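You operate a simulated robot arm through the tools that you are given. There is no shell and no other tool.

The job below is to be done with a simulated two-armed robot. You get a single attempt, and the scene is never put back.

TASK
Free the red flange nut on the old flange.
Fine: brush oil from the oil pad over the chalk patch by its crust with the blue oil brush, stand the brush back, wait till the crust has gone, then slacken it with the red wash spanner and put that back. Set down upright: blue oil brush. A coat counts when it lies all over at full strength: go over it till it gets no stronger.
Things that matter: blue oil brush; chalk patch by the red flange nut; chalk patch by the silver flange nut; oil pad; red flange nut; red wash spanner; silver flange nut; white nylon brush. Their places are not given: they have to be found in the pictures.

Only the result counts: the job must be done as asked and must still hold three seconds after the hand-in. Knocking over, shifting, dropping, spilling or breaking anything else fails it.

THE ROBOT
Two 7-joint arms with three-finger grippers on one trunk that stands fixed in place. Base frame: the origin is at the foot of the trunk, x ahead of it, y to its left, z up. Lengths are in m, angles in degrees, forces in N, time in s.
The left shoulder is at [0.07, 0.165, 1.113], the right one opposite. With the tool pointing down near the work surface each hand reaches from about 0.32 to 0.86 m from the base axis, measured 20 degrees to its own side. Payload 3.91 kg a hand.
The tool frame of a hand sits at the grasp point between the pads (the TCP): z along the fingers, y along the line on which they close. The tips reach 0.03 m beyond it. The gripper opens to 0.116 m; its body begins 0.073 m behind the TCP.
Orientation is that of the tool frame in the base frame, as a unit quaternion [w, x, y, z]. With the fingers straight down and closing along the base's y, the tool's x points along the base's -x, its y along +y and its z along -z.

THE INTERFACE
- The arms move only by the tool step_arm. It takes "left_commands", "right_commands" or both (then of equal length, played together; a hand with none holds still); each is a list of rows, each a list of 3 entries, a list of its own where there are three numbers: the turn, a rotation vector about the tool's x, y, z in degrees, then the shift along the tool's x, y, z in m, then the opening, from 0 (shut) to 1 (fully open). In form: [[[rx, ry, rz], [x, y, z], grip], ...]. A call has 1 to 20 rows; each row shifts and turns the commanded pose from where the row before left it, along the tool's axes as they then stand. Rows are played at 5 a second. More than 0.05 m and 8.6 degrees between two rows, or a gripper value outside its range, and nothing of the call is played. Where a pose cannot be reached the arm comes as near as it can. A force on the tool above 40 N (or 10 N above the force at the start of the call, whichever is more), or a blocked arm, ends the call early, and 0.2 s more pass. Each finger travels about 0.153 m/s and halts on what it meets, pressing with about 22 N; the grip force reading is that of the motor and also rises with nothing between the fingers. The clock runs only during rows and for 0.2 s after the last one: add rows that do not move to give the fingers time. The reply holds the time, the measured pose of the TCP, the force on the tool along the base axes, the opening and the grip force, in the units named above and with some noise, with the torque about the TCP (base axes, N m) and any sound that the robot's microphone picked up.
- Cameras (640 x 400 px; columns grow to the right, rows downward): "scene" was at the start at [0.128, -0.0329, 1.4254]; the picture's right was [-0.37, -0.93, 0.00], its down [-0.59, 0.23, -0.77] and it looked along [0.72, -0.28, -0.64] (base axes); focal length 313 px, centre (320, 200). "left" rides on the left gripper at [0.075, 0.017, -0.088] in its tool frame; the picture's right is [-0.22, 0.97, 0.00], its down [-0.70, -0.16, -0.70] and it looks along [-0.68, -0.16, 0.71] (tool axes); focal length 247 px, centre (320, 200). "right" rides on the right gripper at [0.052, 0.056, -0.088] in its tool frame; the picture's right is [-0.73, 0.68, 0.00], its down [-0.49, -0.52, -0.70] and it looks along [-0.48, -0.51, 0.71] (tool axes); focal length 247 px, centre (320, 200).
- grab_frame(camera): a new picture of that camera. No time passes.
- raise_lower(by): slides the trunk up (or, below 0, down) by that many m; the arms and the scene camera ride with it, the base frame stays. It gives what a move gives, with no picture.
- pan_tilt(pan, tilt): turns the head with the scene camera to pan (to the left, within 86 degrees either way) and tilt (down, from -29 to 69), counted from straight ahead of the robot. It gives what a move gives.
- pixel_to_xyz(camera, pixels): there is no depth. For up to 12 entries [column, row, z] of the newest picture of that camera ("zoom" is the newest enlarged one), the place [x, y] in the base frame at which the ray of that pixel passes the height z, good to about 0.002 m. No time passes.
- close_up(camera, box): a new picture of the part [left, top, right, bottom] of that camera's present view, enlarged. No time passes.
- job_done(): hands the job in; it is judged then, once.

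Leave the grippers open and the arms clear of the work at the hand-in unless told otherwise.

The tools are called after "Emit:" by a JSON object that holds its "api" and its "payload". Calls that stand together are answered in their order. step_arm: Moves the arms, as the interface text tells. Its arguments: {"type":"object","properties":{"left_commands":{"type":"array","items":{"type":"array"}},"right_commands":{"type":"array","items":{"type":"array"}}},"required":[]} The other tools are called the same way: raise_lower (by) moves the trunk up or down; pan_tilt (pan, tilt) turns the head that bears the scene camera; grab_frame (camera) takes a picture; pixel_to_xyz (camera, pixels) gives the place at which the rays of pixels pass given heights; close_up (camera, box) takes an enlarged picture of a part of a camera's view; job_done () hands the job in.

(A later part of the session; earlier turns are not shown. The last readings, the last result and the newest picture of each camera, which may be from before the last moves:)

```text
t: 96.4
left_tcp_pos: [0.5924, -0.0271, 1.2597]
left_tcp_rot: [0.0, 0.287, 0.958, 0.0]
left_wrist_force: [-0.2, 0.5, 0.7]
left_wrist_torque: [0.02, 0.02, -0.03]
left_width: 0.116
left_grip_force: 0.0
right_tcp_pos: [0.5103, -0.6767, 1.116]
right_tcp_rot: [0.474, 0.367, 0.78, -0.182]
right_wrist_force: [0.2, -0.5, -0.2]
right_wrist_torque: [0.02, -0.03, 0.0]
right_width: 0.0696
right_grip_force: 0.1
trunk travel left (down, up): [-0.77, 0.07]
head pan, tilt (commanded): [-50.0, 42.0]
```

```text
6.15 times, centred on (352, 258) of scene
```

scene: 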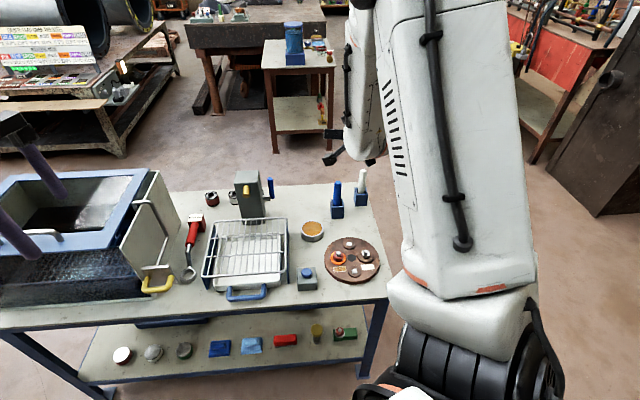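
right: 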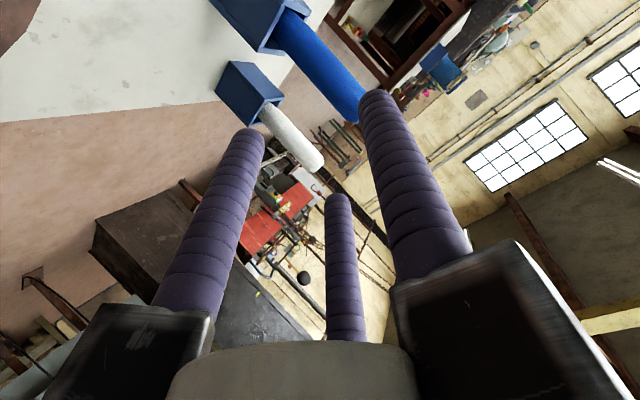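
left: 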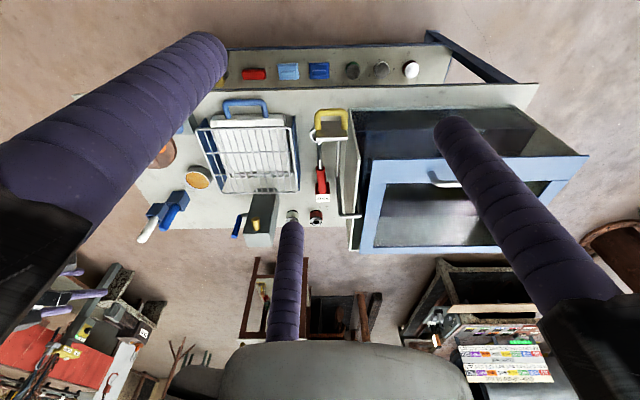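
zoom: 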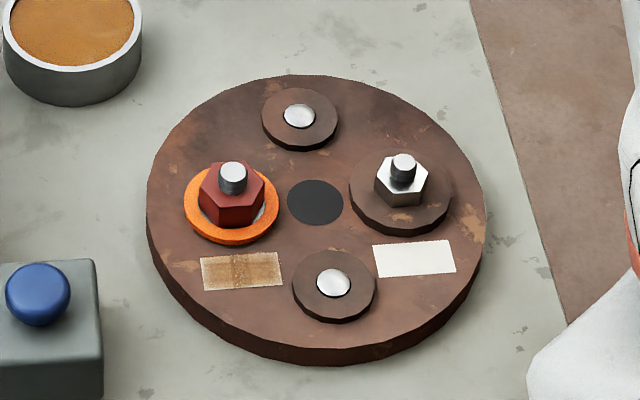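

From the scene side the coat looks less even: a strong band in the middle, lighter at both ends. I zoom tightly on the patch.

Emit:
{"api": "close_up", "payload": {"camera": "scene", "box": [325, 255, 349, 272]}}

```text
16.00 times, centred on (337, 264) of scene
```

zoom: 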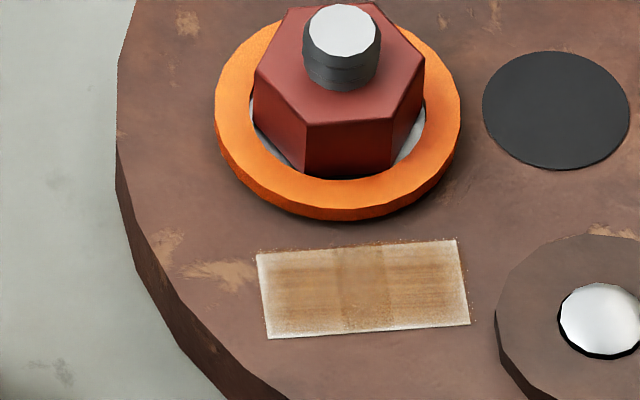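

The crust ring is a separate orange collar now, with a grey washer visible inside it. I keep observing it over time. Meanwhile I triangulate the spanner: left zoom and scene zoom points.

Emit:
{"api": "close_up", "payload": {"camera": "left", "box": [305, 130, 345, 205]}}

Emit:
{"api": "close_up", "payload": {"camera": "scene", "box": [175, 205, 220, 290]}}

```text
5.33 times, centred on (325, 168) of left
```

zoom: 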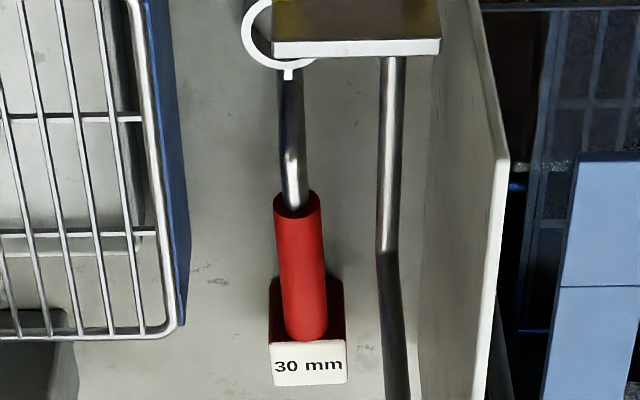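

```text
4.71 times, centred on (198, 248) of scene
```

zoom: 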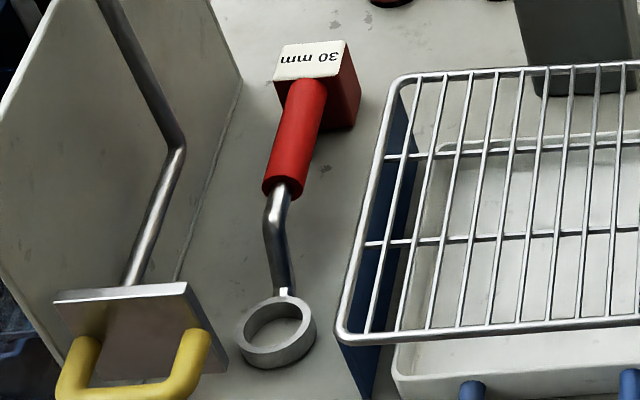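

Query both cameras for handle ends, label corners, and ring centre at two heights.

Emit:
{"api": "pixel_to_xyz", "payload": {"camera": "zoom", "pixels": [[283, 187, 0.74], [283, 187, 0.76], [307, 85, 0.74], [307, 85, 0.76], [283, 45, 0.75], [345, 40, 0.75], [338, 75, 0.75], [273, 80, 0.75], [277, 325, 0.71], [277, 325, 0.725], [277, 370, 0.7], [277, 292, 0.72]]}}

Emit:
{"api": "close_up", "payload": {"camera": "left", "box": [305, 130, 345, 205]}}

Emit:
{"api": "pixel_to_xyz", "payload": {"camera": "zoom", "pixels": [[297, 205, 0.74], [297, 205, 0.76], [306, 335, 0.74], [306, 335, 0.76], [347, 382, 0.75], [270, 385, 0.75], [270, 342, 0.75], [345, 340, 0.75], [288, 72, 0.71], [288, 72, 0.725], [270, 280, 0.7], [345, 280, 0.7]]}}

```text
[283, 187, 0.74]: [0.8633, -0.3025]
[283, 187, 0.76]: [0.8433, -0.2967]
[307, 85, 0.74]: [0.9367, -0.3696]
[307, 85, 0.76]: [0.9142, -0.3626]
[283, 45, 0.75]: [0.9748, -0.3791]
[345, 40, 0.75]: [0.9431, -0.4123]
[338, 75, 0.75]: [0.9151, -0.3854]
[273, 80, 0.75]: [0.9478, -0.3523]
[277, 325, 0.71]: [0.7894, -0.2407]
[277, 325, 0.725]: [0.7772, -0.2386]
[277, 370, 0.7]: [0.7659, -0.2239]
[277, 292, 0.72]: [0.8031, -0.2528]
```

```text
5.33 times, centred on (325, 168) of left
```

zoom: 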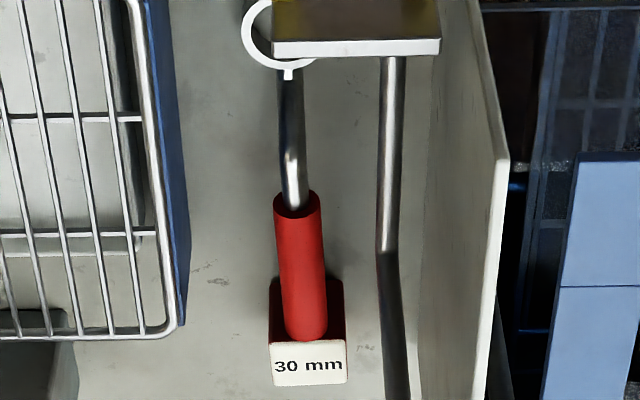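

```text
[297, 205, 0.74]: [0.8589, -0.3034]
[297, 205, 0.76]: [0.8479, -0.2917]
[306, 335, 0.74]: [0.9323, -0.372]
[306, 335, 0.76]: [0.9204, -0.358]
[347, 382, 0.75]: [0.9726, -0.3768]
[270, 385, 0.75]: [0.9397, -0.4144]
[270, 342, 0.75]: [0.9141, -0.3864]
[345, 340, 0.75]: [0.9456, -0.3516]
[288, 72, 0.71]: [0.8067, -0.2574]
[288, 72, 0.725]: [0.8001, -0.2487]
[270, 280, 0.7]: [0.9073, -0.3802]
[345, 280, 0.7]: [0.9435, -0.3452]
```

Spanner geometry: handle axis from ≈(0.857,-0.301) to ≈(0.929,-0.367) at z≈0.74 (Ø≈26 mm), ring centre ≈(0.783,-0.239), ring top ≈0.72, block top 0.75. I turn the right hand to point down (tilt 18° outward, gripping across the bar) while still high, and move the left hand a bit up and left out of the way.

Emit:
{"api": "step_arm", "payload": {"right_commands": [[[-1.3, 7.61, -0.215], [0, 0, 0], 0.6], [[-1.3, 7.61, -0.215], [0, 0, 0], 0.6], [[-1.3, 7.61, -0.215], [0, 0, 0], 0.6], [[-1.3, 7.61, -0.215], [0, 0, 0], 0.6], [[-1.3, 7.61, -0.215], [0, 0, 0], 0.6], [[-1.3, 7.61, -0.215], [0, 0, 0], 0.6], [[0, 0, 0], [0, 0, 0], 0.6]], "left_commands": [[[0, 0, 0], [0.0138, 0.0209, -0.015], 1], [[0, 0, 0], [0.0138, 0.0209, -0.015], 1], [[0, 0, 0], [0.0138, 0.0209, -0.015], 1], [[0, 0, 0], [0.0138, 0.0209, -0.015], 1], [[0, 0, 0], [0, 0, 0], 1], [[0, 0, 0], [0, 0, 0], 1], [[0, 0, 0], [0, 0, 0], 1]]}}

Emit:
{"api": "close_up", "payload": {"camera": "scene", "box": [325, 255, 349, 272]}}

```text
t: 98.0
left_tcp_pos: [0.5909, 0.0735, 1.3188]
left_tcp_rot: [-0.001, 0.288, 0.958, -0.001]
left_wrist_force: [0.0, -0.6, 0.0]
left_wrist_torque: [-0.04, 0.04, -0.02]
left_width: 0.116
left_grip_force: 0.0
right_tcp_pos: [0.5113, -0.6752, 1.1179]
right_tcp_rot: [0.156, 0.367, 0.917, 0.022]
right_wrist_force: [0.5, 0.2, -0.1]
right_wrist_torque: [0.01, -0.03, 0.04]
right_width: 0.0695
right_grip_force: 0.0
trunk travel left (down, up): [-0.77, 0.07]
head pan, tilt (commanded): [-50.0, 42.0]
```

```text
16.00 times, centred on (337, 264) of scene
```

zoom: 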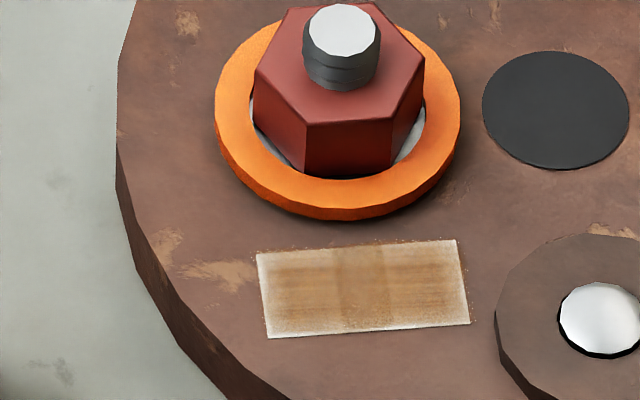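

The hand is oriented. I lower the trunk by 0.15 m for reach (right hand then at z≈0.97, left at ≈1.17, both clear).

Emit:
{"api": "raise_lower", "payload": {"by": -0.15}}

Emit:
{"api": "grab_frame", "payload": {"camera": "scene"}}

```text
t: 99.8
left_tcp_pos: [0.5922, 0.072, 1.1688]
left_tcp_rot: [0.0, 0.288, 0.958, 0.0]
left_wrist_force: [-1.1, 0.6, -0.7]
left_wrist_torque: [0.0, -0.03, -0.02]
left_width: 0.1162
left_grip_force: 0.0
right_tcp_pos: [0.5122, -0.6745, 0.9683]
right_tcp_rot: [0.156, 0.367, 0.917, 0.022]
right_wrist_force: [-0.7, 0.4, -0.8]
right_wrist_torque: [-0.01, -0.03, 0.01]
right_width: 0.0695
right_grip_force: 0.1
trunk travel left (down, up): [-0.62, 0.22]
head pan, tilt (commanded): [-50.0, 42.0]
```

```text
taken
```

scene: 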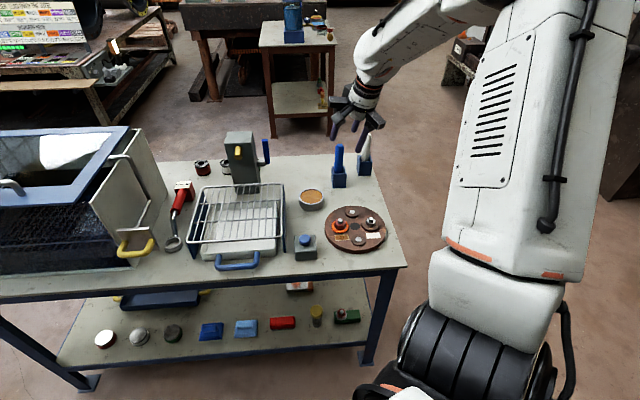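

Before crossing over, I check the height of the grey crank machine (scene top ≈(238,133), base ≈(243,184)).

Emit:
{"api": "close_up", "payload": {"camera": "scene", "box": [205, 120, 285, 195]}}

Emit:
{"api": "pixel_to_xyz", "payload": {"camera": "scene", "pixels": [[233, 183, 0.7], [260, 182, 0.7], [224, 146, 0.85], [224, 146, 0.9], [250, 146, 0.85], [250, 146, 0.9], [238, 132, 0.85], [238, 132, 0.9]]}}

```text
5.33 times, centred on (245, 158) of scene
```

zoom: 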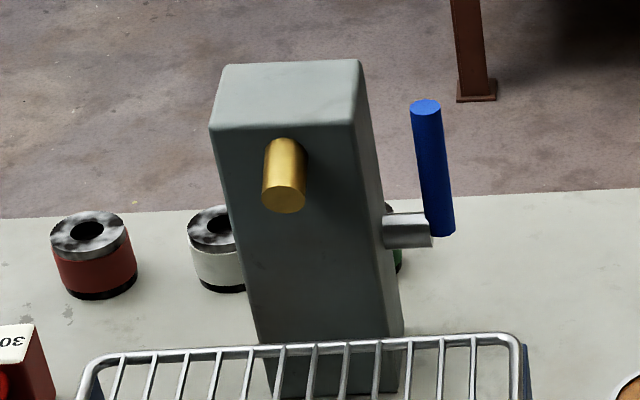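

```text
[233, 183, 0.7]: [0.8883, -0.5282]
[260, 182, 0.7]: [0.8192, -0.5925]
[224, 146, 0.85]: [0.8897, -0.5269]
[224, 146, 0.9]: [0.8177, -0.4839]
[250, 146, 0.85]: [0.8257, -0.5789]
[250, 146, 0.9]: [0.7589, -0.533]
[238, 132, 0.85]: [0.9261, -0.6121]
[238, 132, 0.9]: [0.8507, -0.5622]
```

The machine top is only at z 0.85. I carry the right hand at z≈0.97–1.0 to a point above the spanner handle.

Emit:
{"api": "step_arm", "payload": {"right_commands": [[[0, 0, 0], [0.00148, 0.04195, 0.00329], 0.6], [[0, 0, 0], [0.00148, 0.04195, 0.00329], 0.6], [[0, 0, 0], [0.00148, 0.04195, 0.00329], 0.6], [[0, 0, 0], [0.00148, 0.04195, 0.00329], 0.6], [[0, 0, 0], [0.00148, 0.04195, 0.00329], 0.6], [[0, 0, 0], [0.00148, 0.04195, 0.00329], 0.6], [[0, 0, 0], [0.00148, 0.04195, 0.00329], 0.6], [[0, 0, 0], [0.00148, 0.04195, 0.00329], 0.6], [[0, 0, 0], [0.00148, 0.04195, 0.00329], 0.6], [[0, 0, 0], [0.00148, 0.04195, 0.00329], 0.6], [[0, 0, 0], [0.00148, 0.04195, 0.00329], 0.6], [[0, 0, 0], [0, 0, 0], 0.6]]}}

Emit:
{"api": "grab_frame", "payload": {"camera": "scene"}}

Emit:
{"api": "grab_frame", "payload": {"camera": "right"}}

Emit:
{"api": "grab_frame", "payload": {"camera": "left"}}

```text
t: 102.4
left_tcp_pos: [0.5914, 0.0729, 1.1681]
left_tcp_rot: [0.0, 0.288, 0.958, 0.0]
left_wrist_force: [-0.7, -0.1, 0.1]
left_wrist_torque: [0.0, -0.01, -0.01]
left_width: 0.1159
left_grip_force: 0.2
right_tcp_pos: [0.8196, -0.3318, 1.0026]
right_tcp_rot: [0.156, 0.367, 0.917, 0.023]
right_wrist_force: [0.6, -0.9, 0.2]
right_wrist_torque: [0.0, -0.01, 0.03]
right_width: 0.0698
right_grip_force: 0.0
trunk travel left (down, up): [-0.62, 0.22]
head pan, tilt (commanded): [-50.0, 42.0]
```

```text
taken
```

scene: 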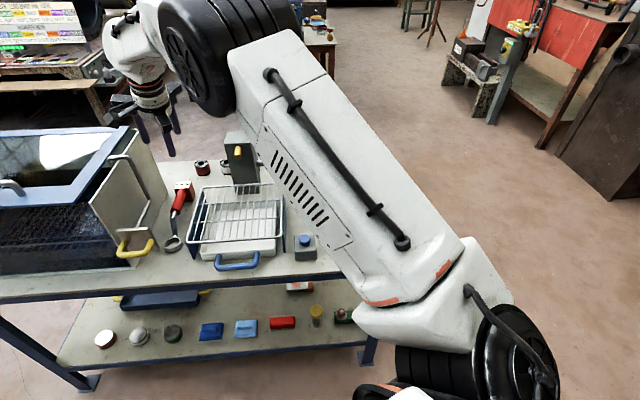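

```text
taken
```

right: 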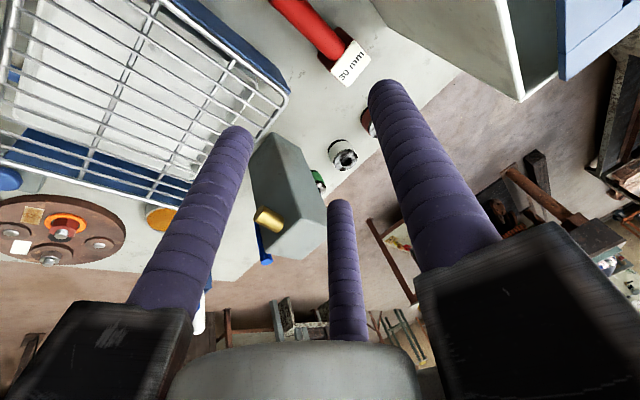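

```text
taken
```

left: 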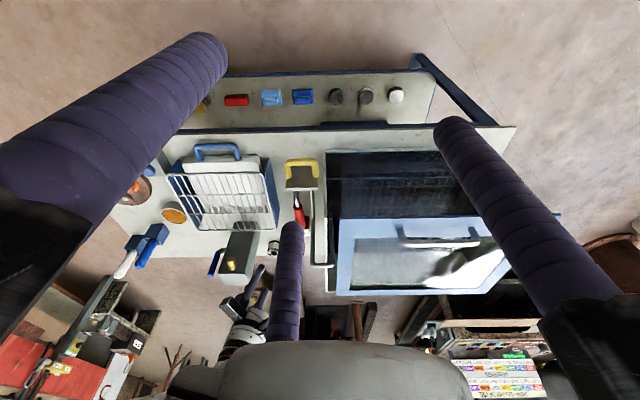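

The right hand is above the spanner. The left camera's finger hides it; I yaw the left hand by 12° to uncover it.

Emit:
{"api": "step_arm", "payload": {"left_commands": [[[0, 0, 6], [0, 0, 0], 1], [[0, 0, 6], [0, 0, 0], 1], [[0, 0, 0], [0, 0, 0], 1]]}}

Emit:
{"api": "grab_frame", "payload": {"camera": "left"}}

Emit:
{"api": "close_up", "payload": {"camera": "left", "box": [310, 150, 390, 240]}}

Emit:
{"api": "close_up", "payload": {"camera": "right", "box": [0, 180, 140, 280]}}

```text
t: 103.2
left_tcp_pos: [0.5917, 0.072, 1.1684]
left_tcp_rot: [0.0, 0.388, 0.922, 0.0]
left_wrist_force: [0.1, -1.0, 0.0]
left_wrist_torque: [0.0, 0.0, -0.02]
left_width: 0.116
left_grip_force: 0.1
right_tcp_pos: [0.8209, -0.3316, 0.9997]
right_tcp_rot: [0.156, 0.367, 0.917, 0.021]
right_wrist_force: [0.2, 0.3, 0.5]
right_wrist_torque: [-0.03, 0.03, -0.02]
right_width: 0.0697
right_grip_force: 0.1
trunk travel left (down, up): [-0.62, 0.22]
head pan, tilt (commanded): [-50.0, 42.0]
```

```text
taken
```

left: 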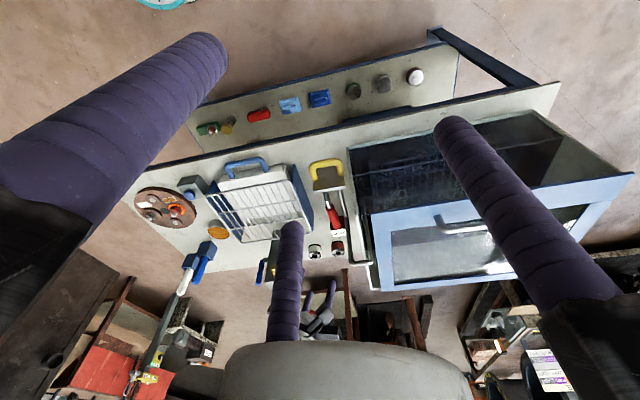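

```text
4.44 times, centred on (350, 195) of left
```

zoom: 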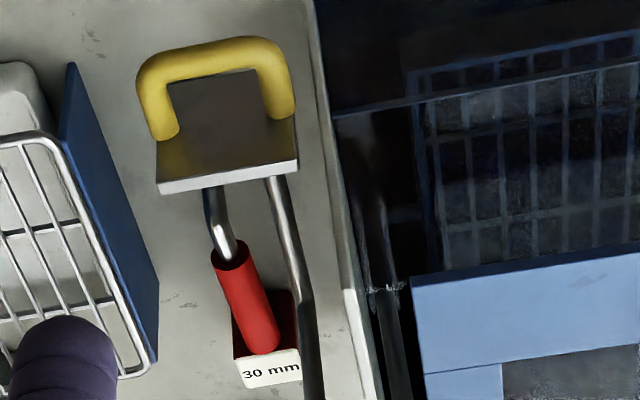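

```text
4.00 times, centred on (70, 230) of right
```

zoom: 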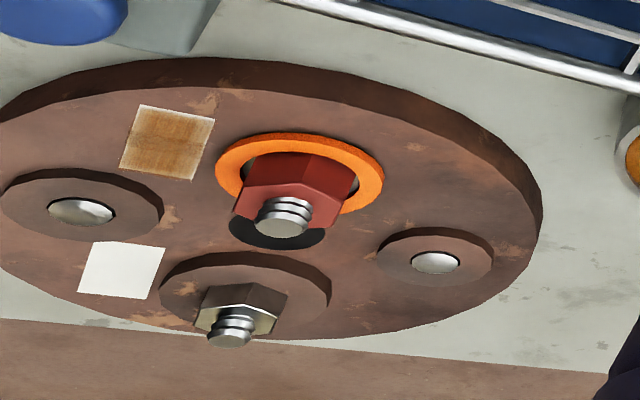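

The lever with the yellow grip has a rod running beside the spanner; I must know where it is before reaching in. Zooms of that area from scene and left cameras.

Emit:
{"api": "close_up", "payload": {"camera": "scene", "box": [80, 140, 210, 270]}}

Emit:
{"api": "close_up", "payload": {"camera": "left", "box": [300, 150, 400, 300]}}

```text
3.08 times, centred on (145, 205) of scene
```

zoom: 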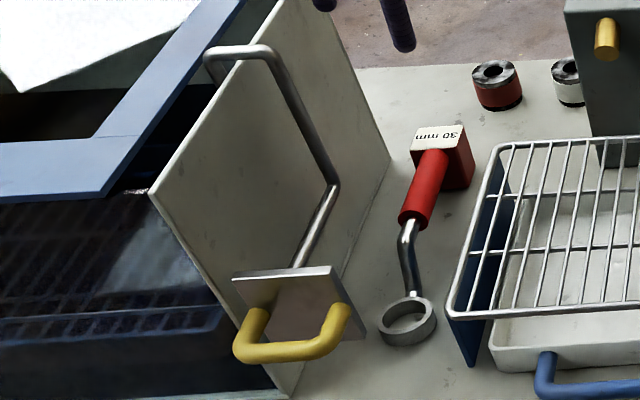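

```text
2.67 times, centred on (350, 225) of left
```

zoom: 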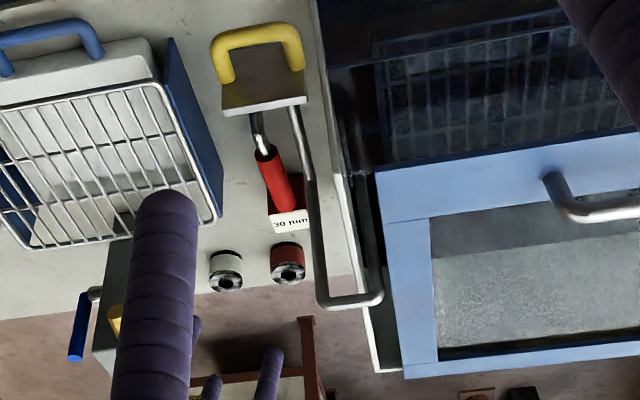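

Triangulating the rod's bend and far corner from both cameras.

Emit:
{"api": "pixel_to_xyz", "payload": {"camera": "scene", "pixels": [[150.5, 200.8, 0.8], [150.5, 200.8, 0.9], [150.5, 200.8, 1.0], [128.8, 156.3, 0.9], [128.8, 156.3, 1.0], [128.8, 156.3, 1.1], [107.7, 157.9, 1.0], [155, 236, 0.83]]}}

Emit:
{"api": "pixel_to_xyz", "payload": {"camera": "left", "pixels": [[346.3, 217.5, 0.8], [346.3, 217.5, 0.9], [346.3, 217.5, 1.0], [350, 263.6, 0.9], [350, 263.6, 1.0], [350, 263.6, 1.1], [371.7, 262.5, 1.0], [330, 190, 0.83]]}}

```text
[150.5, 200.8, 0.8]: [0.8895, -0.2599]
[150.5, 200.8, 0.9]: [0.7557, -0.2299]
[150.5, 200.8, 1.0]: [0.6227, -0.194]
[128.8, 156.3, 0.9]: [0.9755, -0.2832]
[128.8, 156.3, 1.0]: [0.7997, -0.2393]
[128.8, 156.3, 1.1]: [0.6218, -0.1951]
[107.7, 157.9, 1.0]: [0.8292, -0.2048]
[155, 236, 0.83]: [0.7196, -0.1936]
```

```text
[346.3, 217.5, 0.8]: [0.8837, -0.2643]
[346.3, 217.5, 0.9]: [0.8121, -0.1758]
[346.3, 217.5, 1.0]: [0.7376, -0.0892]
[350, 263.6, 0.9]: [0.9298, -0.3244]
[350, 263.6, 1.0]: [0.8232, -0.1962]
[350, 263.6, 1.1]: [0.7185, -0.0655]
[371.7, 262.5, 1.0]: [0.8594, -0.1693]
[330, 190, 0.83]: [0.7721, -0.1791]
```

The rod is vertical at about (0.877,-0.257), z 0.81–0.955, i.e. 5 cm left of the spanner axis near the handle's front. So the hand must lean to the right. I check the rack's left rail too (far-left and near-left corners).

Emit:
{"api": "pixel_to_xyz", "payload": {"camera": "scene", "pixels": [[203.4, 188.1, 0.74], [203.4, 188.1, 0.78], [203.4, 188.1, 0.82], [189, 240.7, 0.74], [189, 240.7, 0.78], [189, 240.7, 0.82]]}}

Emit:
{"api": "pixel_to_xyz", "payload": {"camera": "left", "pixels": [[311.5, 231.7, 0.74], [311.5, 231.7, 0.78], [311.5, 231.7, 0.82], [288.2, 182.5, 0.74], [288.2, 182.5, 0.78], [288.2, 182.5, 0.82]]}}

```text
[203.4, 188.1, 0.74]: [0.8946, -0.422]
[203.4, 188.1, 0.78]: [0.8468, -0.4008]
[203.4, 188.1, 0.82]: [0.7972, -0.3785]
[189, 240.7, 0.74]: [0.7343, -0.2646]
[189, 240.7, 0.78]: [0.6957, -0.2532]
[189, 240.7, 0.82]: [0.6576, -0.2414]
```

```text
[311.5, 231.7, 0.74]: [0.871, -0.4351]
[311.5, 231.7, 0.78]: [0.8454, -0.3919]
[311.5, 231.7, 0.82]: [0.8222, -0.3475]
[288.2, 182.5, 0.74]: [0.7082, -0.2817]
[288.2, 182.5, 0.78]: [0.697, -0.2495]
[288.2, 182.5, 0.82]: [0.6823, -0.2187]
```

Rack rail is at z≈0.78, 7 cm right of the spanner axis. I choose a tilt leaning right by ~20° (clear of both rod and rail), grasp at 0.14 m from the ring centre. Rotate the hand accordingly and go to a stand-off 0.10 m from the handle.

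Emit:
{"api": "step_arm", "payload": {"right_commands": [[[-5.83, 3.55, 1.255], [0, 0, 0], 0.55], [[-5.83, 3.55, 1.255], [0, 0, 0], 0.47], [[0, 0, 0], [-0.0026, -0.01515, 0.0361], 0.47], [[0, 0, 0], [-0.0026, -0.01515, 0.0361], 0.47], [[0, 0, 0], [-0.0026, -0.01515, 0.0361], 0.47], [[0, 0, 0], [-0.0026, -0.01515, 0.0361], 0.47], [[0, 0, 0], [0, 0, 0], 0.47]]}}

Emit:
{"api": "grab_frame", "payload": {"camera": "right"}}

Emit:
{"api": "grab_frame", "payload": {"camera": "left"}}

Emit:
{"api": "close_up", "payload": {"camera": "scene", "box": [80, 140, 230, 270]}}

```text
t: 104.8
left_tcp_pos: [0.5905, 0.0731, 1.1685]
left_tcp_rot: [-0.001, 0.386, 0.922, 0.0]
left_wrist_force: [-0.8, -0.5, 0.1]
left_wrist_torque: [-0.05, -0.03, 0.04]
left_width: 0.116
left_grip_force: 0.2
right_tcp_pos: [0.8369, -0.3561, 0.8472]
right_tcp_rot: [0.134, 0.367, 0.91, 0.141]
right_wrist_force: [0.4, 0.6, 0.5]
right_wrist_torque: [-0.05, 0.0, -0.01]
right_width: 0.0543
right_grip_force: 0.0
trunk travel left (down, up): [-0.62, 0.22]
head pan, tilt (commanded): [-50.0, 42.0]
```

```text
taken
```

right: 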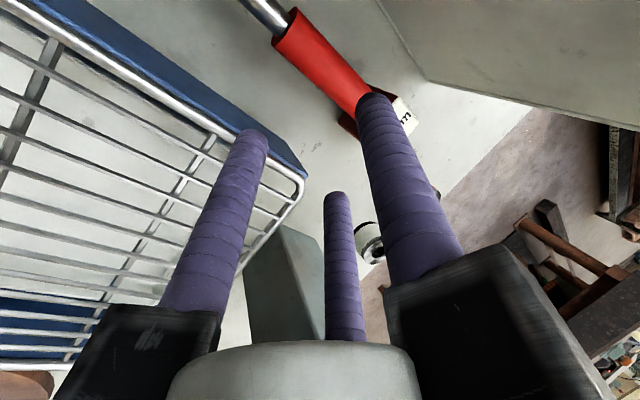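

```text
taken
```

left: 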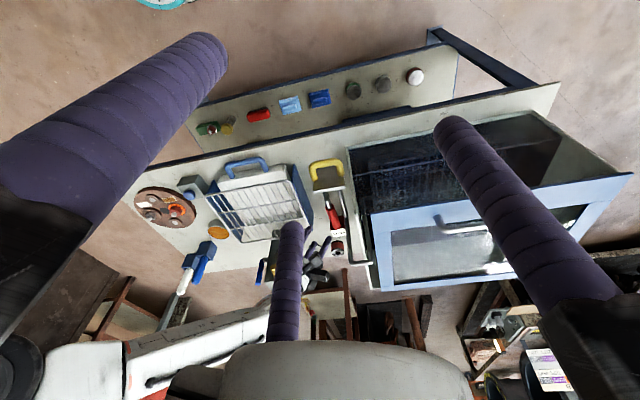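

```text
3.08 times, centred on (155, 205) of scene
```

zoom: 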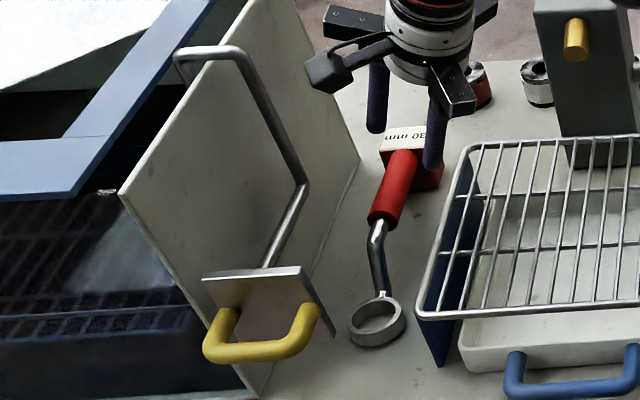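

Close-up of the handle from the right camera to verify lateral alignment.

Emit:
{"api": "close_up", "payload": {"camera": "right", "box": [240, 0, 440, 140]}}

Emit:
{"api": "close_up", "payload": {"camera": "left", "box": [300, 180, 370, 270]}}

```text
2.86 times, centred on (340, 70) of right
```

zoom: 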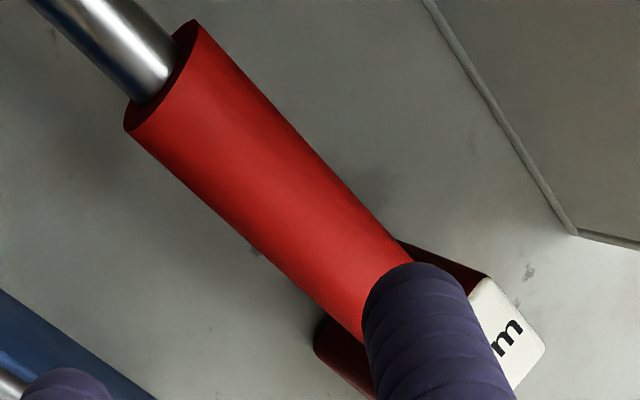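

```text
4.44 times, centred on (335, 225) of left
```

zoom: 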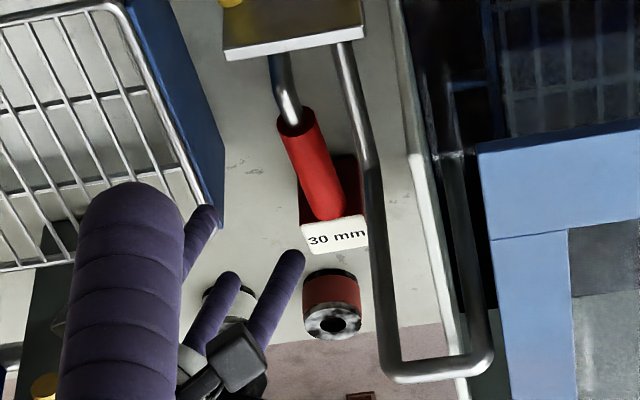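

I compute where the handle's axis lies at z 0.74 from this right view: axis points raw (284,26.6) and (338,79).

Emit:
{"api": "pixel_to_xyz", "payload": {"camera": "right", "pixels": [[284, 26.6, 0.74], [338.2, 79.1, 0.74], [338.2, 79.1, 0.73], [284, 26.6, 0.73], [284, 26.6, 0.75], [338.2, 79.1, 0.75]]}}

Emit:
{"api": "pixel_to_xyz", "payload": {"camera": "zoom", "pixels": [[296, 125, 0.74], [330, 205, 0.74], [296, 125, 0.75], [330, 205, 0.75], [303, 217, 0.75], [367, 207, 0.75]]}}

```text
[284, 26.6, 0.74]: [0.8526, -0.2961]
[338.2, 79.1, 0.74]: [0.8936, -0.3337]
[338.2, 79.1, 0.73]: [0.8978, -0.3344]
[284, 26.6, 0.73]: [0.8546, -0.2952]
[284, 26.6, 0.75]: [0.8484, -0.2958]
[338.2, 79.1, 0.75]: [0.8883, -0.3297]
```

```text
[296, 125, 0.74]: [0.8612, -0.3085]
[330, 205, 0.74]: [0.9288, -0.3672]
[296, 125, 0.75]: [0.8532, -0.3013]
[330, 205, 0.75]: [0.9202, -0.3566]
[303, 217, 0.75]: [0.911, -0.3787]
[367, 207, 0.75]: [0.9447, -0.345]
```

Adding the scene's view of the handle's near end (zoom (386,221) → raw (176.4,211.9)) and a point near the block.

Emit:
{"api": "pixel_to_xyz", "payload": {"camera": "scene", "pixels": [[176.4, 211.9, 0.74], [176.4, 211.9, 0.75], [176.4, 211.9, 0.76], [181.6, 190, 0.74], [181.6, 190, 0.75], [181.6, 190, 0.76]]}}

Emit:
{"api": "close_up", "payload": {"camera": "scene", "box": [160, 175, 200, 260]}}

```text
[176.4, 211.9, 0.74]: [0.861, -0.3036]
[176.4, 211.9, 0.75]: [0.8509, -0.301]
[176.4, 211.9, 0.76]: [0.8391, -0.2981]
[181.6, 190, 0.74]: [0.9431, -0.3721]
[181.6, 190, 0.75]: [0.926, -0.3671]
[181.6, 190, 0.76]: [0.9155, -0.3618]
```

```text
4.71 times, centred on (180, 218) of scene
```

zoom: 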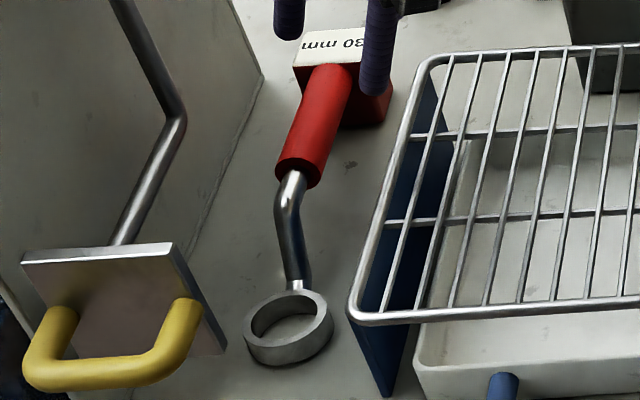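

The bar's axis is really at z≈0.75, lateral +3 mm from my first estimate. Updated grasp TCP ≈(0.8776,-0.3399,0.760). I advance 0.06 m along the tool axis with corrections first, then check.

Emit:
{"api": "step_arm", "payload": {"right_commands": [[[0, 0, 0], [-0.0023, 0.003, 0.02], 0.47], [[0, 0, 0], [-0.0022, 0.003, 0.02], 0.47], [[0, 0, 0], [0, 0, 0.02], 0.47], [[0, 0, 0], [0, 0, 0], 0.47]]}}

Emit:
{"api": "grab_frame", "payload": {"camera": "right"}}

Emit:
{"api": "close_up", "payload": {"camera": "left", "box": [300, 180, 370, 270]}}

Emit:
{"api": "close_up", "payload": {"camera": "scene", "box": [80, 140, 230, 270]}}

```text
t: 105.8
left_tcp_pos: [0.5917, 0.0728, 1.1692]
left_tcp_rot: [0.0, 0.387, 0.922, 0.0]
left_wrist_force: [0.1, -0.2, -0.3]
left_wrist_torque: [0.0, -0.04, 0.03]
left_width: 0.1161
left_grip_force: 0.2
right_tcp_pos: [0.8656, -0.346, 0.7961]
right_tcp_rot: [0.135, 0.368, 0.909, 0.141]
right_wrist_force: [0.3, 0.2, 0.0]
right_wrist_torque: [0.01, -0.03, 0.02]
right_width: 0.0544
right_grip_force: 0.1
trunk travel left (down, up): [-0.62, 0.22]
head pan, tilt (commanded): [-50.0, 42.0]
```

```text
taken
```

right: 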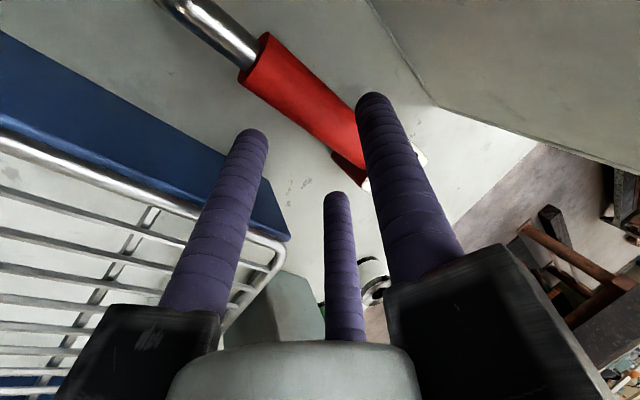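

```text
4.44 times, centred on (335, 225) of left
```

zoom: 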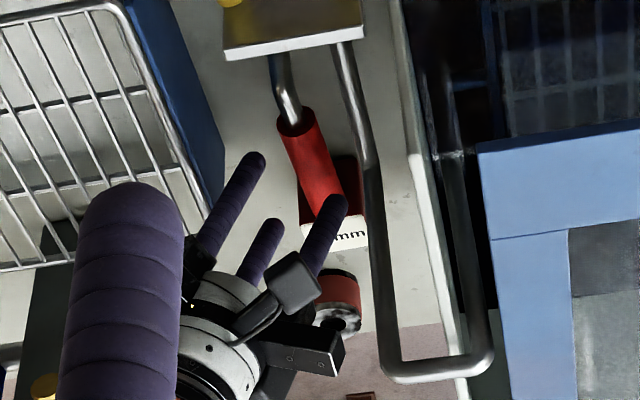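

```text
3.08 times, centred on (155, 205) of scene
```

zoom: 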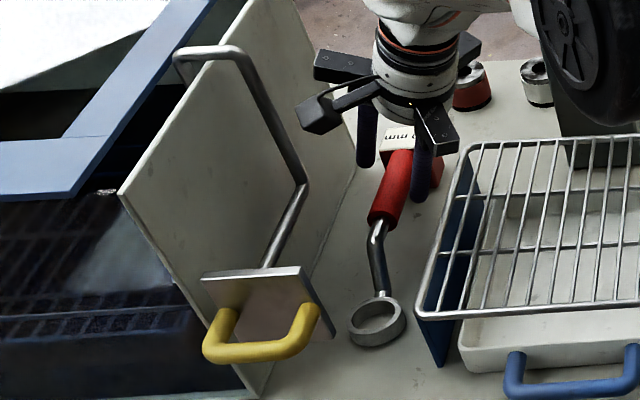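

Alignment is as predicted (bar at (327,119)). I advance another 0.028 m and check clearances around the rod.

Emit:
{"api": "step_arm", "payload": {"right_commands": [[[0, 0, 0], [0, 0, 0.01], 0.47], [[0, 0, 0], [0, 0, 0.01], 0.47], [[0, 0, 0], [0, 0, 0.008], 0.47], [[0, 0, 0], [0, 0, 0], 0.47]]}}

Emit:
{"api": "close_up", "payload": {"camera": "left", "box": [310, 180, 370, 250]}}

Emit:
{"api": "close_up", "payload": {"camera": "scene", "box": [110, 150, 210, 240]}}

Emit:
{"api": "grab_frame", "payload": {"camera": "right"}}

```text
t: 106.8
left_tcp_pos: [0.5925, 0.0724, 1.1698]
left_tcp_rot: [0.0, 0.386, 0.922, 0.0]
left_wrist_force: [0.6, 0.1, 1.0]
left_wrist_torque: [0.04, -0.01, 0.0]
left_width: 0.1162
left_grip_force: 0.0
right_tcp_pos: [0.8778, -0.3419, 0.7694]
right_tcp_rot: [0.134, 0.368, 0.909, 0.141]
right_wrist_force: [-0.5, -0.3, -0.2]
right_wrist_torque: [0.05, 0.0, 0.03]
right_width: 0.0547
right_grip_force: 0.1
trunk travel left (down, up): [-0.62, 0.22]
head pan, tilt (commanded): [-50.0, 42.0]
```

```text
5.71 times, centred on (340, 215) of left
```

zoom: 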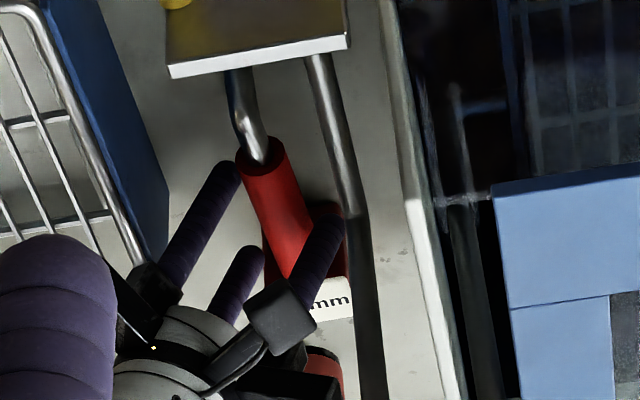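

```text
4.44 times, centred on (160, 195) of scene
```

zoom: 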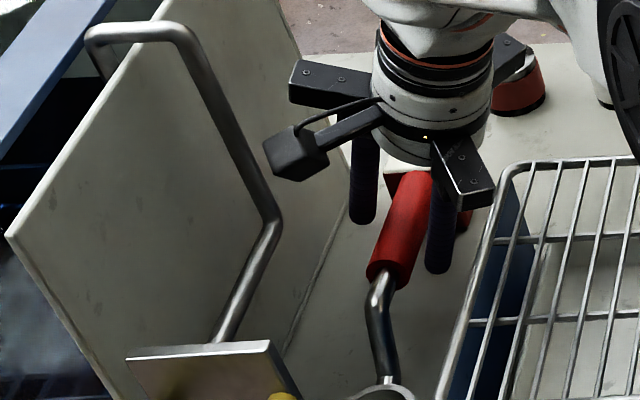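

```text
taken
```

right: 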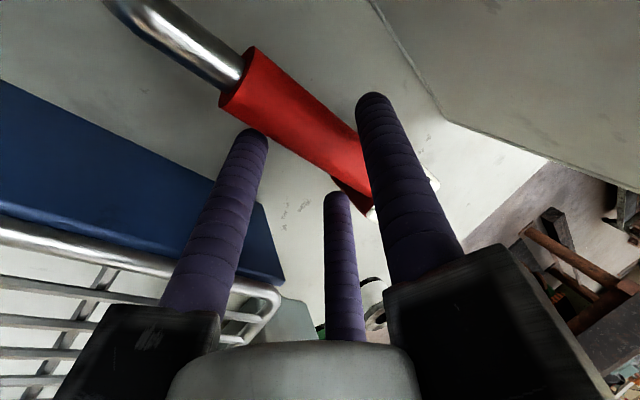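

Clear on both sides. Bar lies at the right place laterally; I advance the last 0.010 m and close slowly.

Emit:
{"api": "step_arm", "payload": {"right_commands": [[[0, 0, 0], [0, 0, 0.005], 0.47], [[0, 0, 0], [0, 0, 0.005], 0.47], [[0, 0, 0], [0, 0, 0], 0.47], [[0, 0, 0], [0, 0, 0], 0.44], [[0, 0, 0], [0, 0, 0], 0.41], [[0, 0, 0], [0, 0, 0], 0.41]]}}

Emit:
{"api": "grab_frame", "payload": {"camera": "right"}}

```text
t: 108.2
left_tcp_pos: [0.5922, 0.0728, 1.1684]
left_tcp_rot: [0.001, 0.386, 0.922, 0.0]
left_wrist_force: [0.1, 0.3, -0.4]
left_wrist_torque: [-0.01, 0.01, 0.0]
left_width: 0.1159
left_grip_force: 0.1
right_tcp_pos: [0.8811, -0.3393, 0.7605]
right_tcp_rot: [0.134, 0.367, 0.909, 0.141]
right_wrist_force: [0.0, 0.2, -0.4]
right_wrist_torque: [0.01, -0.01, -0.02]
right_width: 0.0476
right_grip_force: 0.0
trunk travel left (down, up): [-0.62, 0.22]
head pan, tilt (commanded): [-50.0, 42.0]
```

```text
taken
```

right: 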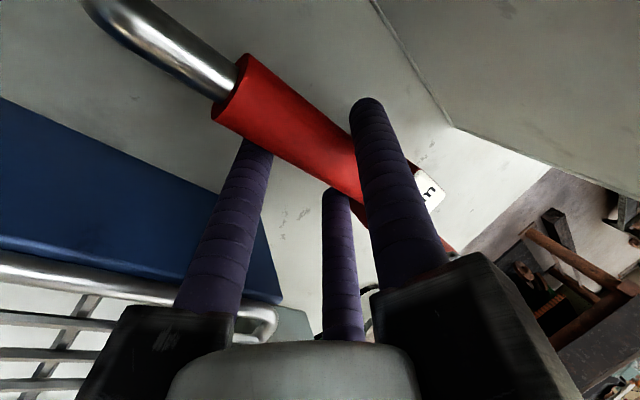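

Fingers straddle the bar, no contact yet. Close on in small steps.

Emit:
{"api": "step_arm", "payload": {"right_commands": [[[0, 0, 0], [0, 0, 0], 0.39], [[0, 0, 0], [0, 0, 0], 0.37], [[0, 0, 0], [0, 0, 0], 0.35], [[0, 0, 0], [0, 0, 0], 0.3], [[0, 0, 0], [0, 0, 0], 0.3]]}}

Emit:
{"api": "grab_frame", "payload": {"camera": "right"}}

Emit:
{"api": "close_up", "payload": {"camera": "scene", "box": [110, 150, 210, 240]}}

```text
t: 109.4
left_tcp_pos: [0.5917, 0.0725, 1.1691]
left_tcp_rot: [0.0, 0.387, 0.922, 0.0]
left_wrist_force: [0.5, -0.4, -0.1]
left_wrist_torque: [0.0, 0.02, -0.01]
left_width: 0.1162
left_grip_force: 0.0
right_tcp_pos: [0.8809, -0.3398, 0.7607]
right_tcp_rot: [0.134, 0.368, 0.909, 0.141]
right_wrist_force: [0.7, -0.5, 1.3]
right_wrist_torque: [0.15, 0.17, -0.21]
right_width: 0.0411
right_grip_force: 22.5
trunk travel left (down, up): [-0.62, 0.22]
head pan, tilt (commanded): [-50.0, 42.0]
```

```text
taken
```

right: 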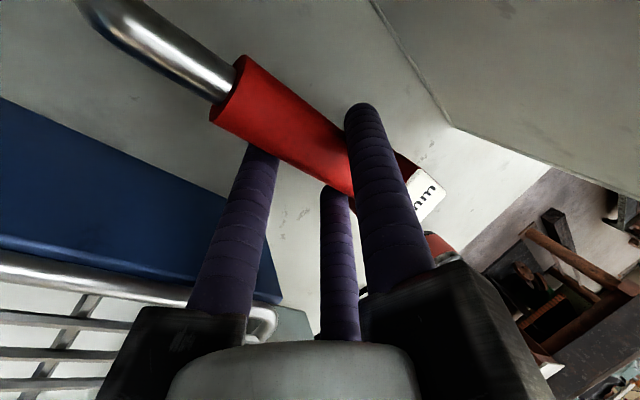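

```text
4.44 times, centred on (160, 195) of scene
```

zoom: 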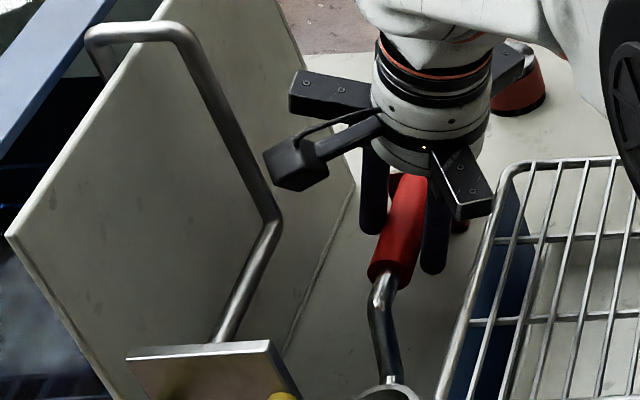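

Gripped (0.041 m, 22.5 N). Before going on, check the crust on the flange with the left camera (flange near (165,205)).

Emit:
{"api": "close_up", "payload": {"camera": "left", "box": [130, 180, 200, 235]}}

Emit:
{"api": "grab_frame", "payload": {"camera": "scene"}}

```text
7.27 times, centred on (165, 208) of left
```

zoom: 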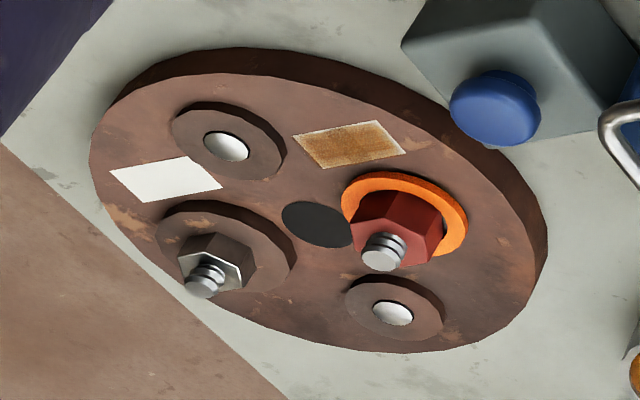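

```text
taken
```

scene: 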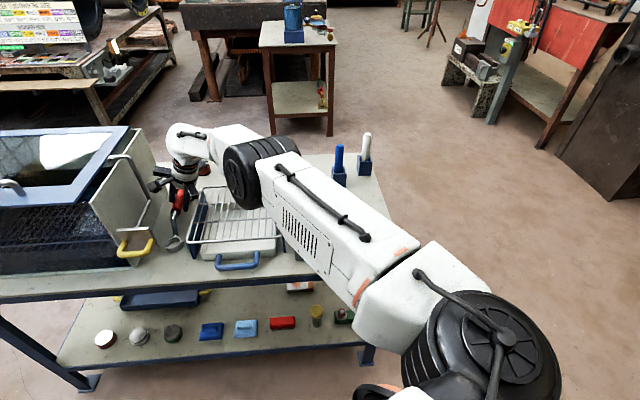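

The ring is still there. I hold still and wait a few seconds, then compare the same view.

Emit:
{"api": "step_arm", "payload": {"right_commands": [[[0, 0, 0], [0, 0, 0], 0.3], [[0, 0, 0], [0, 0, 0], 0.3], [[0, 0, 0], [0, 0, 0], 0.3], [[0, 0, 0], [0, 0, 0], 0.3], [[0, 0, 0], [0, 0, 0], 0.3], [[0, 0, 0], [0, 0, 0], 0.3], [[0, 0, 0], [0, 0, 0], 0.3], [[0, 0, 0], [0, 0, 0], 0.3], [[0, 0, 0], [0, 0, 0], 0.3], [[0, 0, 0], [0, 0, 0], 0.3], [[0, 0, 0], [0, 0, 0], 0.3], [[0, 0, 0], [0, 0, 0], 0.3], [[0, 0, 0], [0, 0, 0], 0.3], [[0, 0, 0], [0, 0, 0], 0.3], [[0, 0, 0], [0, 0, 0], 0.3], [[0, 0, 0], [0, 0, 0], 0.3], [[0, 0, 0], [0, 0, 0], 0.3], [[0, 0, 0], [0, 0, 0], 0.3], [[0, 0, 0], [0, 0, 0], 0.3], [[0, 0, 0], [0, 0, 0], 0.3]]}}

Emit:
{"api": "close_up", "payload": {"camera": "left", "box": [164, 195, 188, 213]}}

```text
t: 113.6
left_tcp_pos: [0.5925, 0.0722, 1.1687]
left_tcp_rot: [0.0, 0.387, 0.922, 0.0]
left_wrist_force: [-1.1, -0.3, 0.5]
left_wrist_torque: [-0.02, -0.04, 0.03]
left_width: 0.1157
left_grip_force: 0.0
right_tcp_pos: [0.8809, -0.3408, 0.7611]
right_tcp_rot: [0.136, 0.367, 0.909, 0.141]
right_wrist_force: [-0.8, 0.6, 1.8]
right_wrist_torque: [0.03, 0.1, -0.21]
right_width: 0.0405
right_grip_force: 22.0
trunk travel left (down, up): [-0.62, 0.22]
head pan, tilt (commanded): [-50.0, 42.0]
```

```text
16.00 times, centred on (176, 204) of left
```

zoom: 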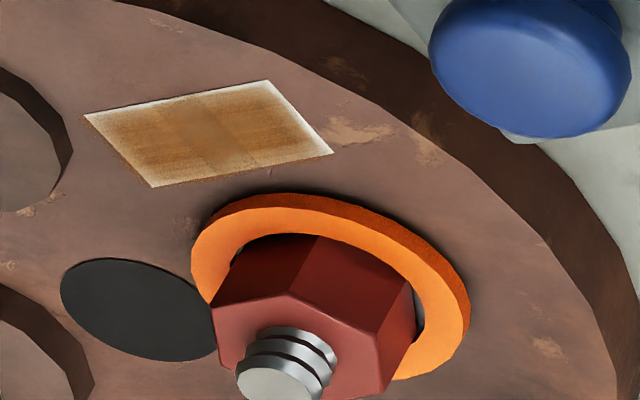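

Ring unchanged in 4 s; it needs longer. I use the time to lift the spanner 2 cm gently and see whether the labelled block comes along.

Emit:
{"api": "step_arm", "payload": {"right_commands": [[[0, 0, 0], [-0.0007, 0.0018, -0.0046], 0.2], [[0, 0, 0], [-0.0007, 0.0018, -0.0046], 0.2], [[0, 0, 0], [-0.0014, 0.0035, -0.0092], 0.2], [[0, 0, 0], [0, 0, 0], 0.2]]}}

Emit:
{"api": "close_up", "payload": {"camera": "scene", "box": [110, 150, 210, 260]}}

Emit:
{"api": "close_up", "payload": {"camera": "left", "box": [310, 180, 370, 250]}}

```text
t: 114.6
left_tcp_pos: [0.5937, 0.0716, 1.1681]
left_tcp_rot: [0.0, 0.387, 0.922, 0.0]
left_wrist_force: [-0.9, 0.7, 0.3]
left_wrist_torque: [-0.03, 0.01, 0.02]
left_width: 0.1159
left_grip_force: 0.0
right_tcp_pos: [0.8793, -0.3406, 0.779]
right_tcp_rot: [0.134, 0.367, 0.91, 0.141]
right_wrist_force: [0.3, 0.8, -3.3]
right_wrist_torque: [0.01, 0.05, 0.01]
right_width: 0.0407
right_grip_force: 22.0
trunk travel left (down, up): [-0.62, 0.22]
head pan, tilt (commanded): [-50.0, 42.0]
```

```text
3.64 times, centred on (160, 205) of scene
```

zoom: 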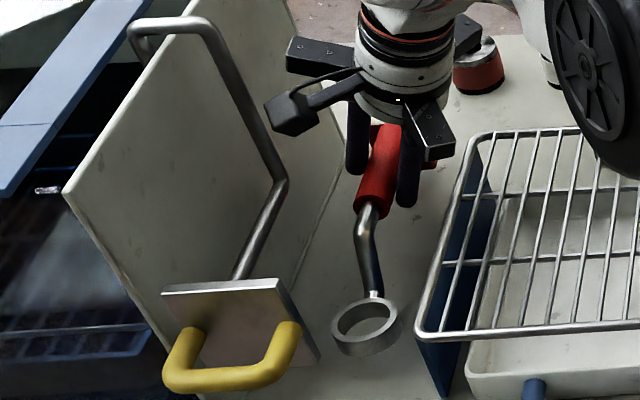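

```text
5.71 times, centred on (340, 215) of left
```

zoom: 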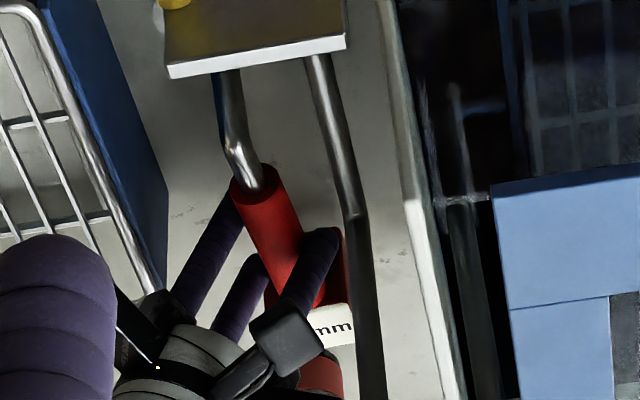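

The block is part of the spanner (label rose with it), weight ~3 N. Before lifting higher I check the lever plate's right corner (scene raw (160,248)) relative to the ring.

Emit:
{"api": "pixel_to_xyz", "payload": {"camera": "scene", "pixels": [[160, 248.4, 0.74], [160, 248.4, 0.76], [160, 248.4, 0.78], [160, 248.4, 0.8], [148, 227.5, 0.76], [148, 227.5, 0.8], [148, 227.5, 0.84], [172.5, 242, 0.735]]}}

Emit:
{"api": "pixel_to_xyz", "payload": {"camera": "left", "pixels": [[313.4, 193.1, 0.76], [313.4, 193.1, 0.8], [313.4, 193.1, 0.84], [344.7, 187.5, 0.76], [344.7, 187.5, 0.8], [344.7, 187.5, 0.84]]}}

```text
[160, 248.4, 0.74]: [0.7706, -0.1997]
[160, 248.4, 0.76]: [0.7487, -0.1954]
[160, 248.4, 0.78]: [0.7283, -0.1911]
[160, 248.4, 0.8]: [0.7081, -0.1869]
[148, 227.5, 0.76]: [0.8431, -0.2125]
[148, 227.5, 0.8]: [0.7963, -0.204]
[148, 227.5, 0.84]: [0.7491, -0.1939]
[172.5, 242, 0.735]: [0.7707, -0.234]
```

```text
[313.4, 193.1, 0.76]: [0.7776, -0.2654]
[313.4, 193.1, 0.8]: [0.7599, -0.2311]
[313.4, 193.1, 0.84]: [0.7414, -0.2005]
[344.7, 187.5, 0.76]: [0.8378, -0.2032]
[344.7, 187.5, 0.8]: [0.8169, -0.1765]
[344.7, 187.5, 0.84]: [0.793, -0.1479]
```

The plate is ≥4 cm from the ring; lifting straight up is safe. I lift 0.08 m, then retreat inward and up over the rack.

Emit:
{"api": "step_arm", "payload": {"right_commands": [[[0, 0, 0], [-0.0028, 0.0071, -0.0185], 0.2], [[0, 0, 0], [-0.0028, 0.0071, -0.0185], 0.2], [[0, 0, 0], [-0.0028, 0.0071, -0.0185], 0.2], [[0, 0, 0], [-0.0028, 0.0071, -0.0185], 0.2], [[0, 0, 0], [0, 0, 0], 0.2]]}}

Emit:
{"api": "close_up", "payload": {"camera": "scene", "box": [110, 130, 230, 260]}}

Emit:
{"api": "grab_frame", "payload": {"camera": "right"}}

```text
t: 115.8
left_tcp_pos: [0.5928, 0.0727, 1.1675]
left_tcp_rot: [0.001, 0.386, 0.922, 0.0]
left_wrist_force: [-0.3, 0.3, 0.0]
left_wrist_torque: [-0.02, 0.01, -0.01]
left_width: 0.1163
left_grip_force: 0.1
right_tcp_pos: [0.882, -0.3397, 0.8579]
right_tcp_rot: [0.133, 0.368, 0.909, 0.141]
right_wrist_force: [-1.1, -0.4, -1.9]
right_wrist_torque: [0.0, 0.09, -0.02]
right_width: 0.0404
right_grip_force: 21.9
trunk travel left (down, up): [-0.62, 0.22]
head pan, tilt (commanded): [-50.0, 42.0]
```

```text
3.08 times, centred on (170, 195) of scene
```

zoom: 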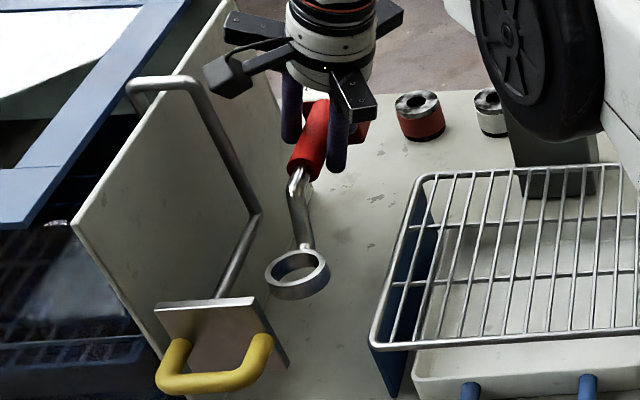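

```text
taken
```

right: 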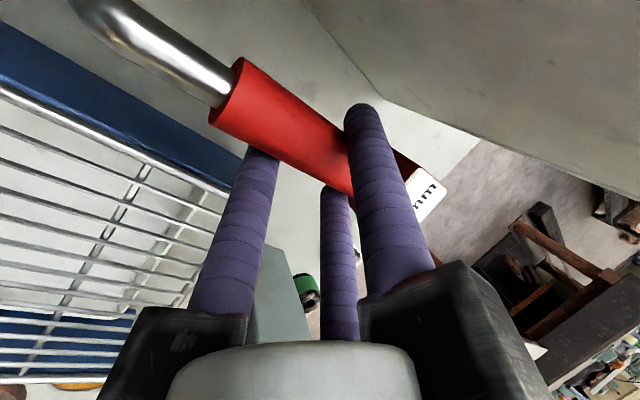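

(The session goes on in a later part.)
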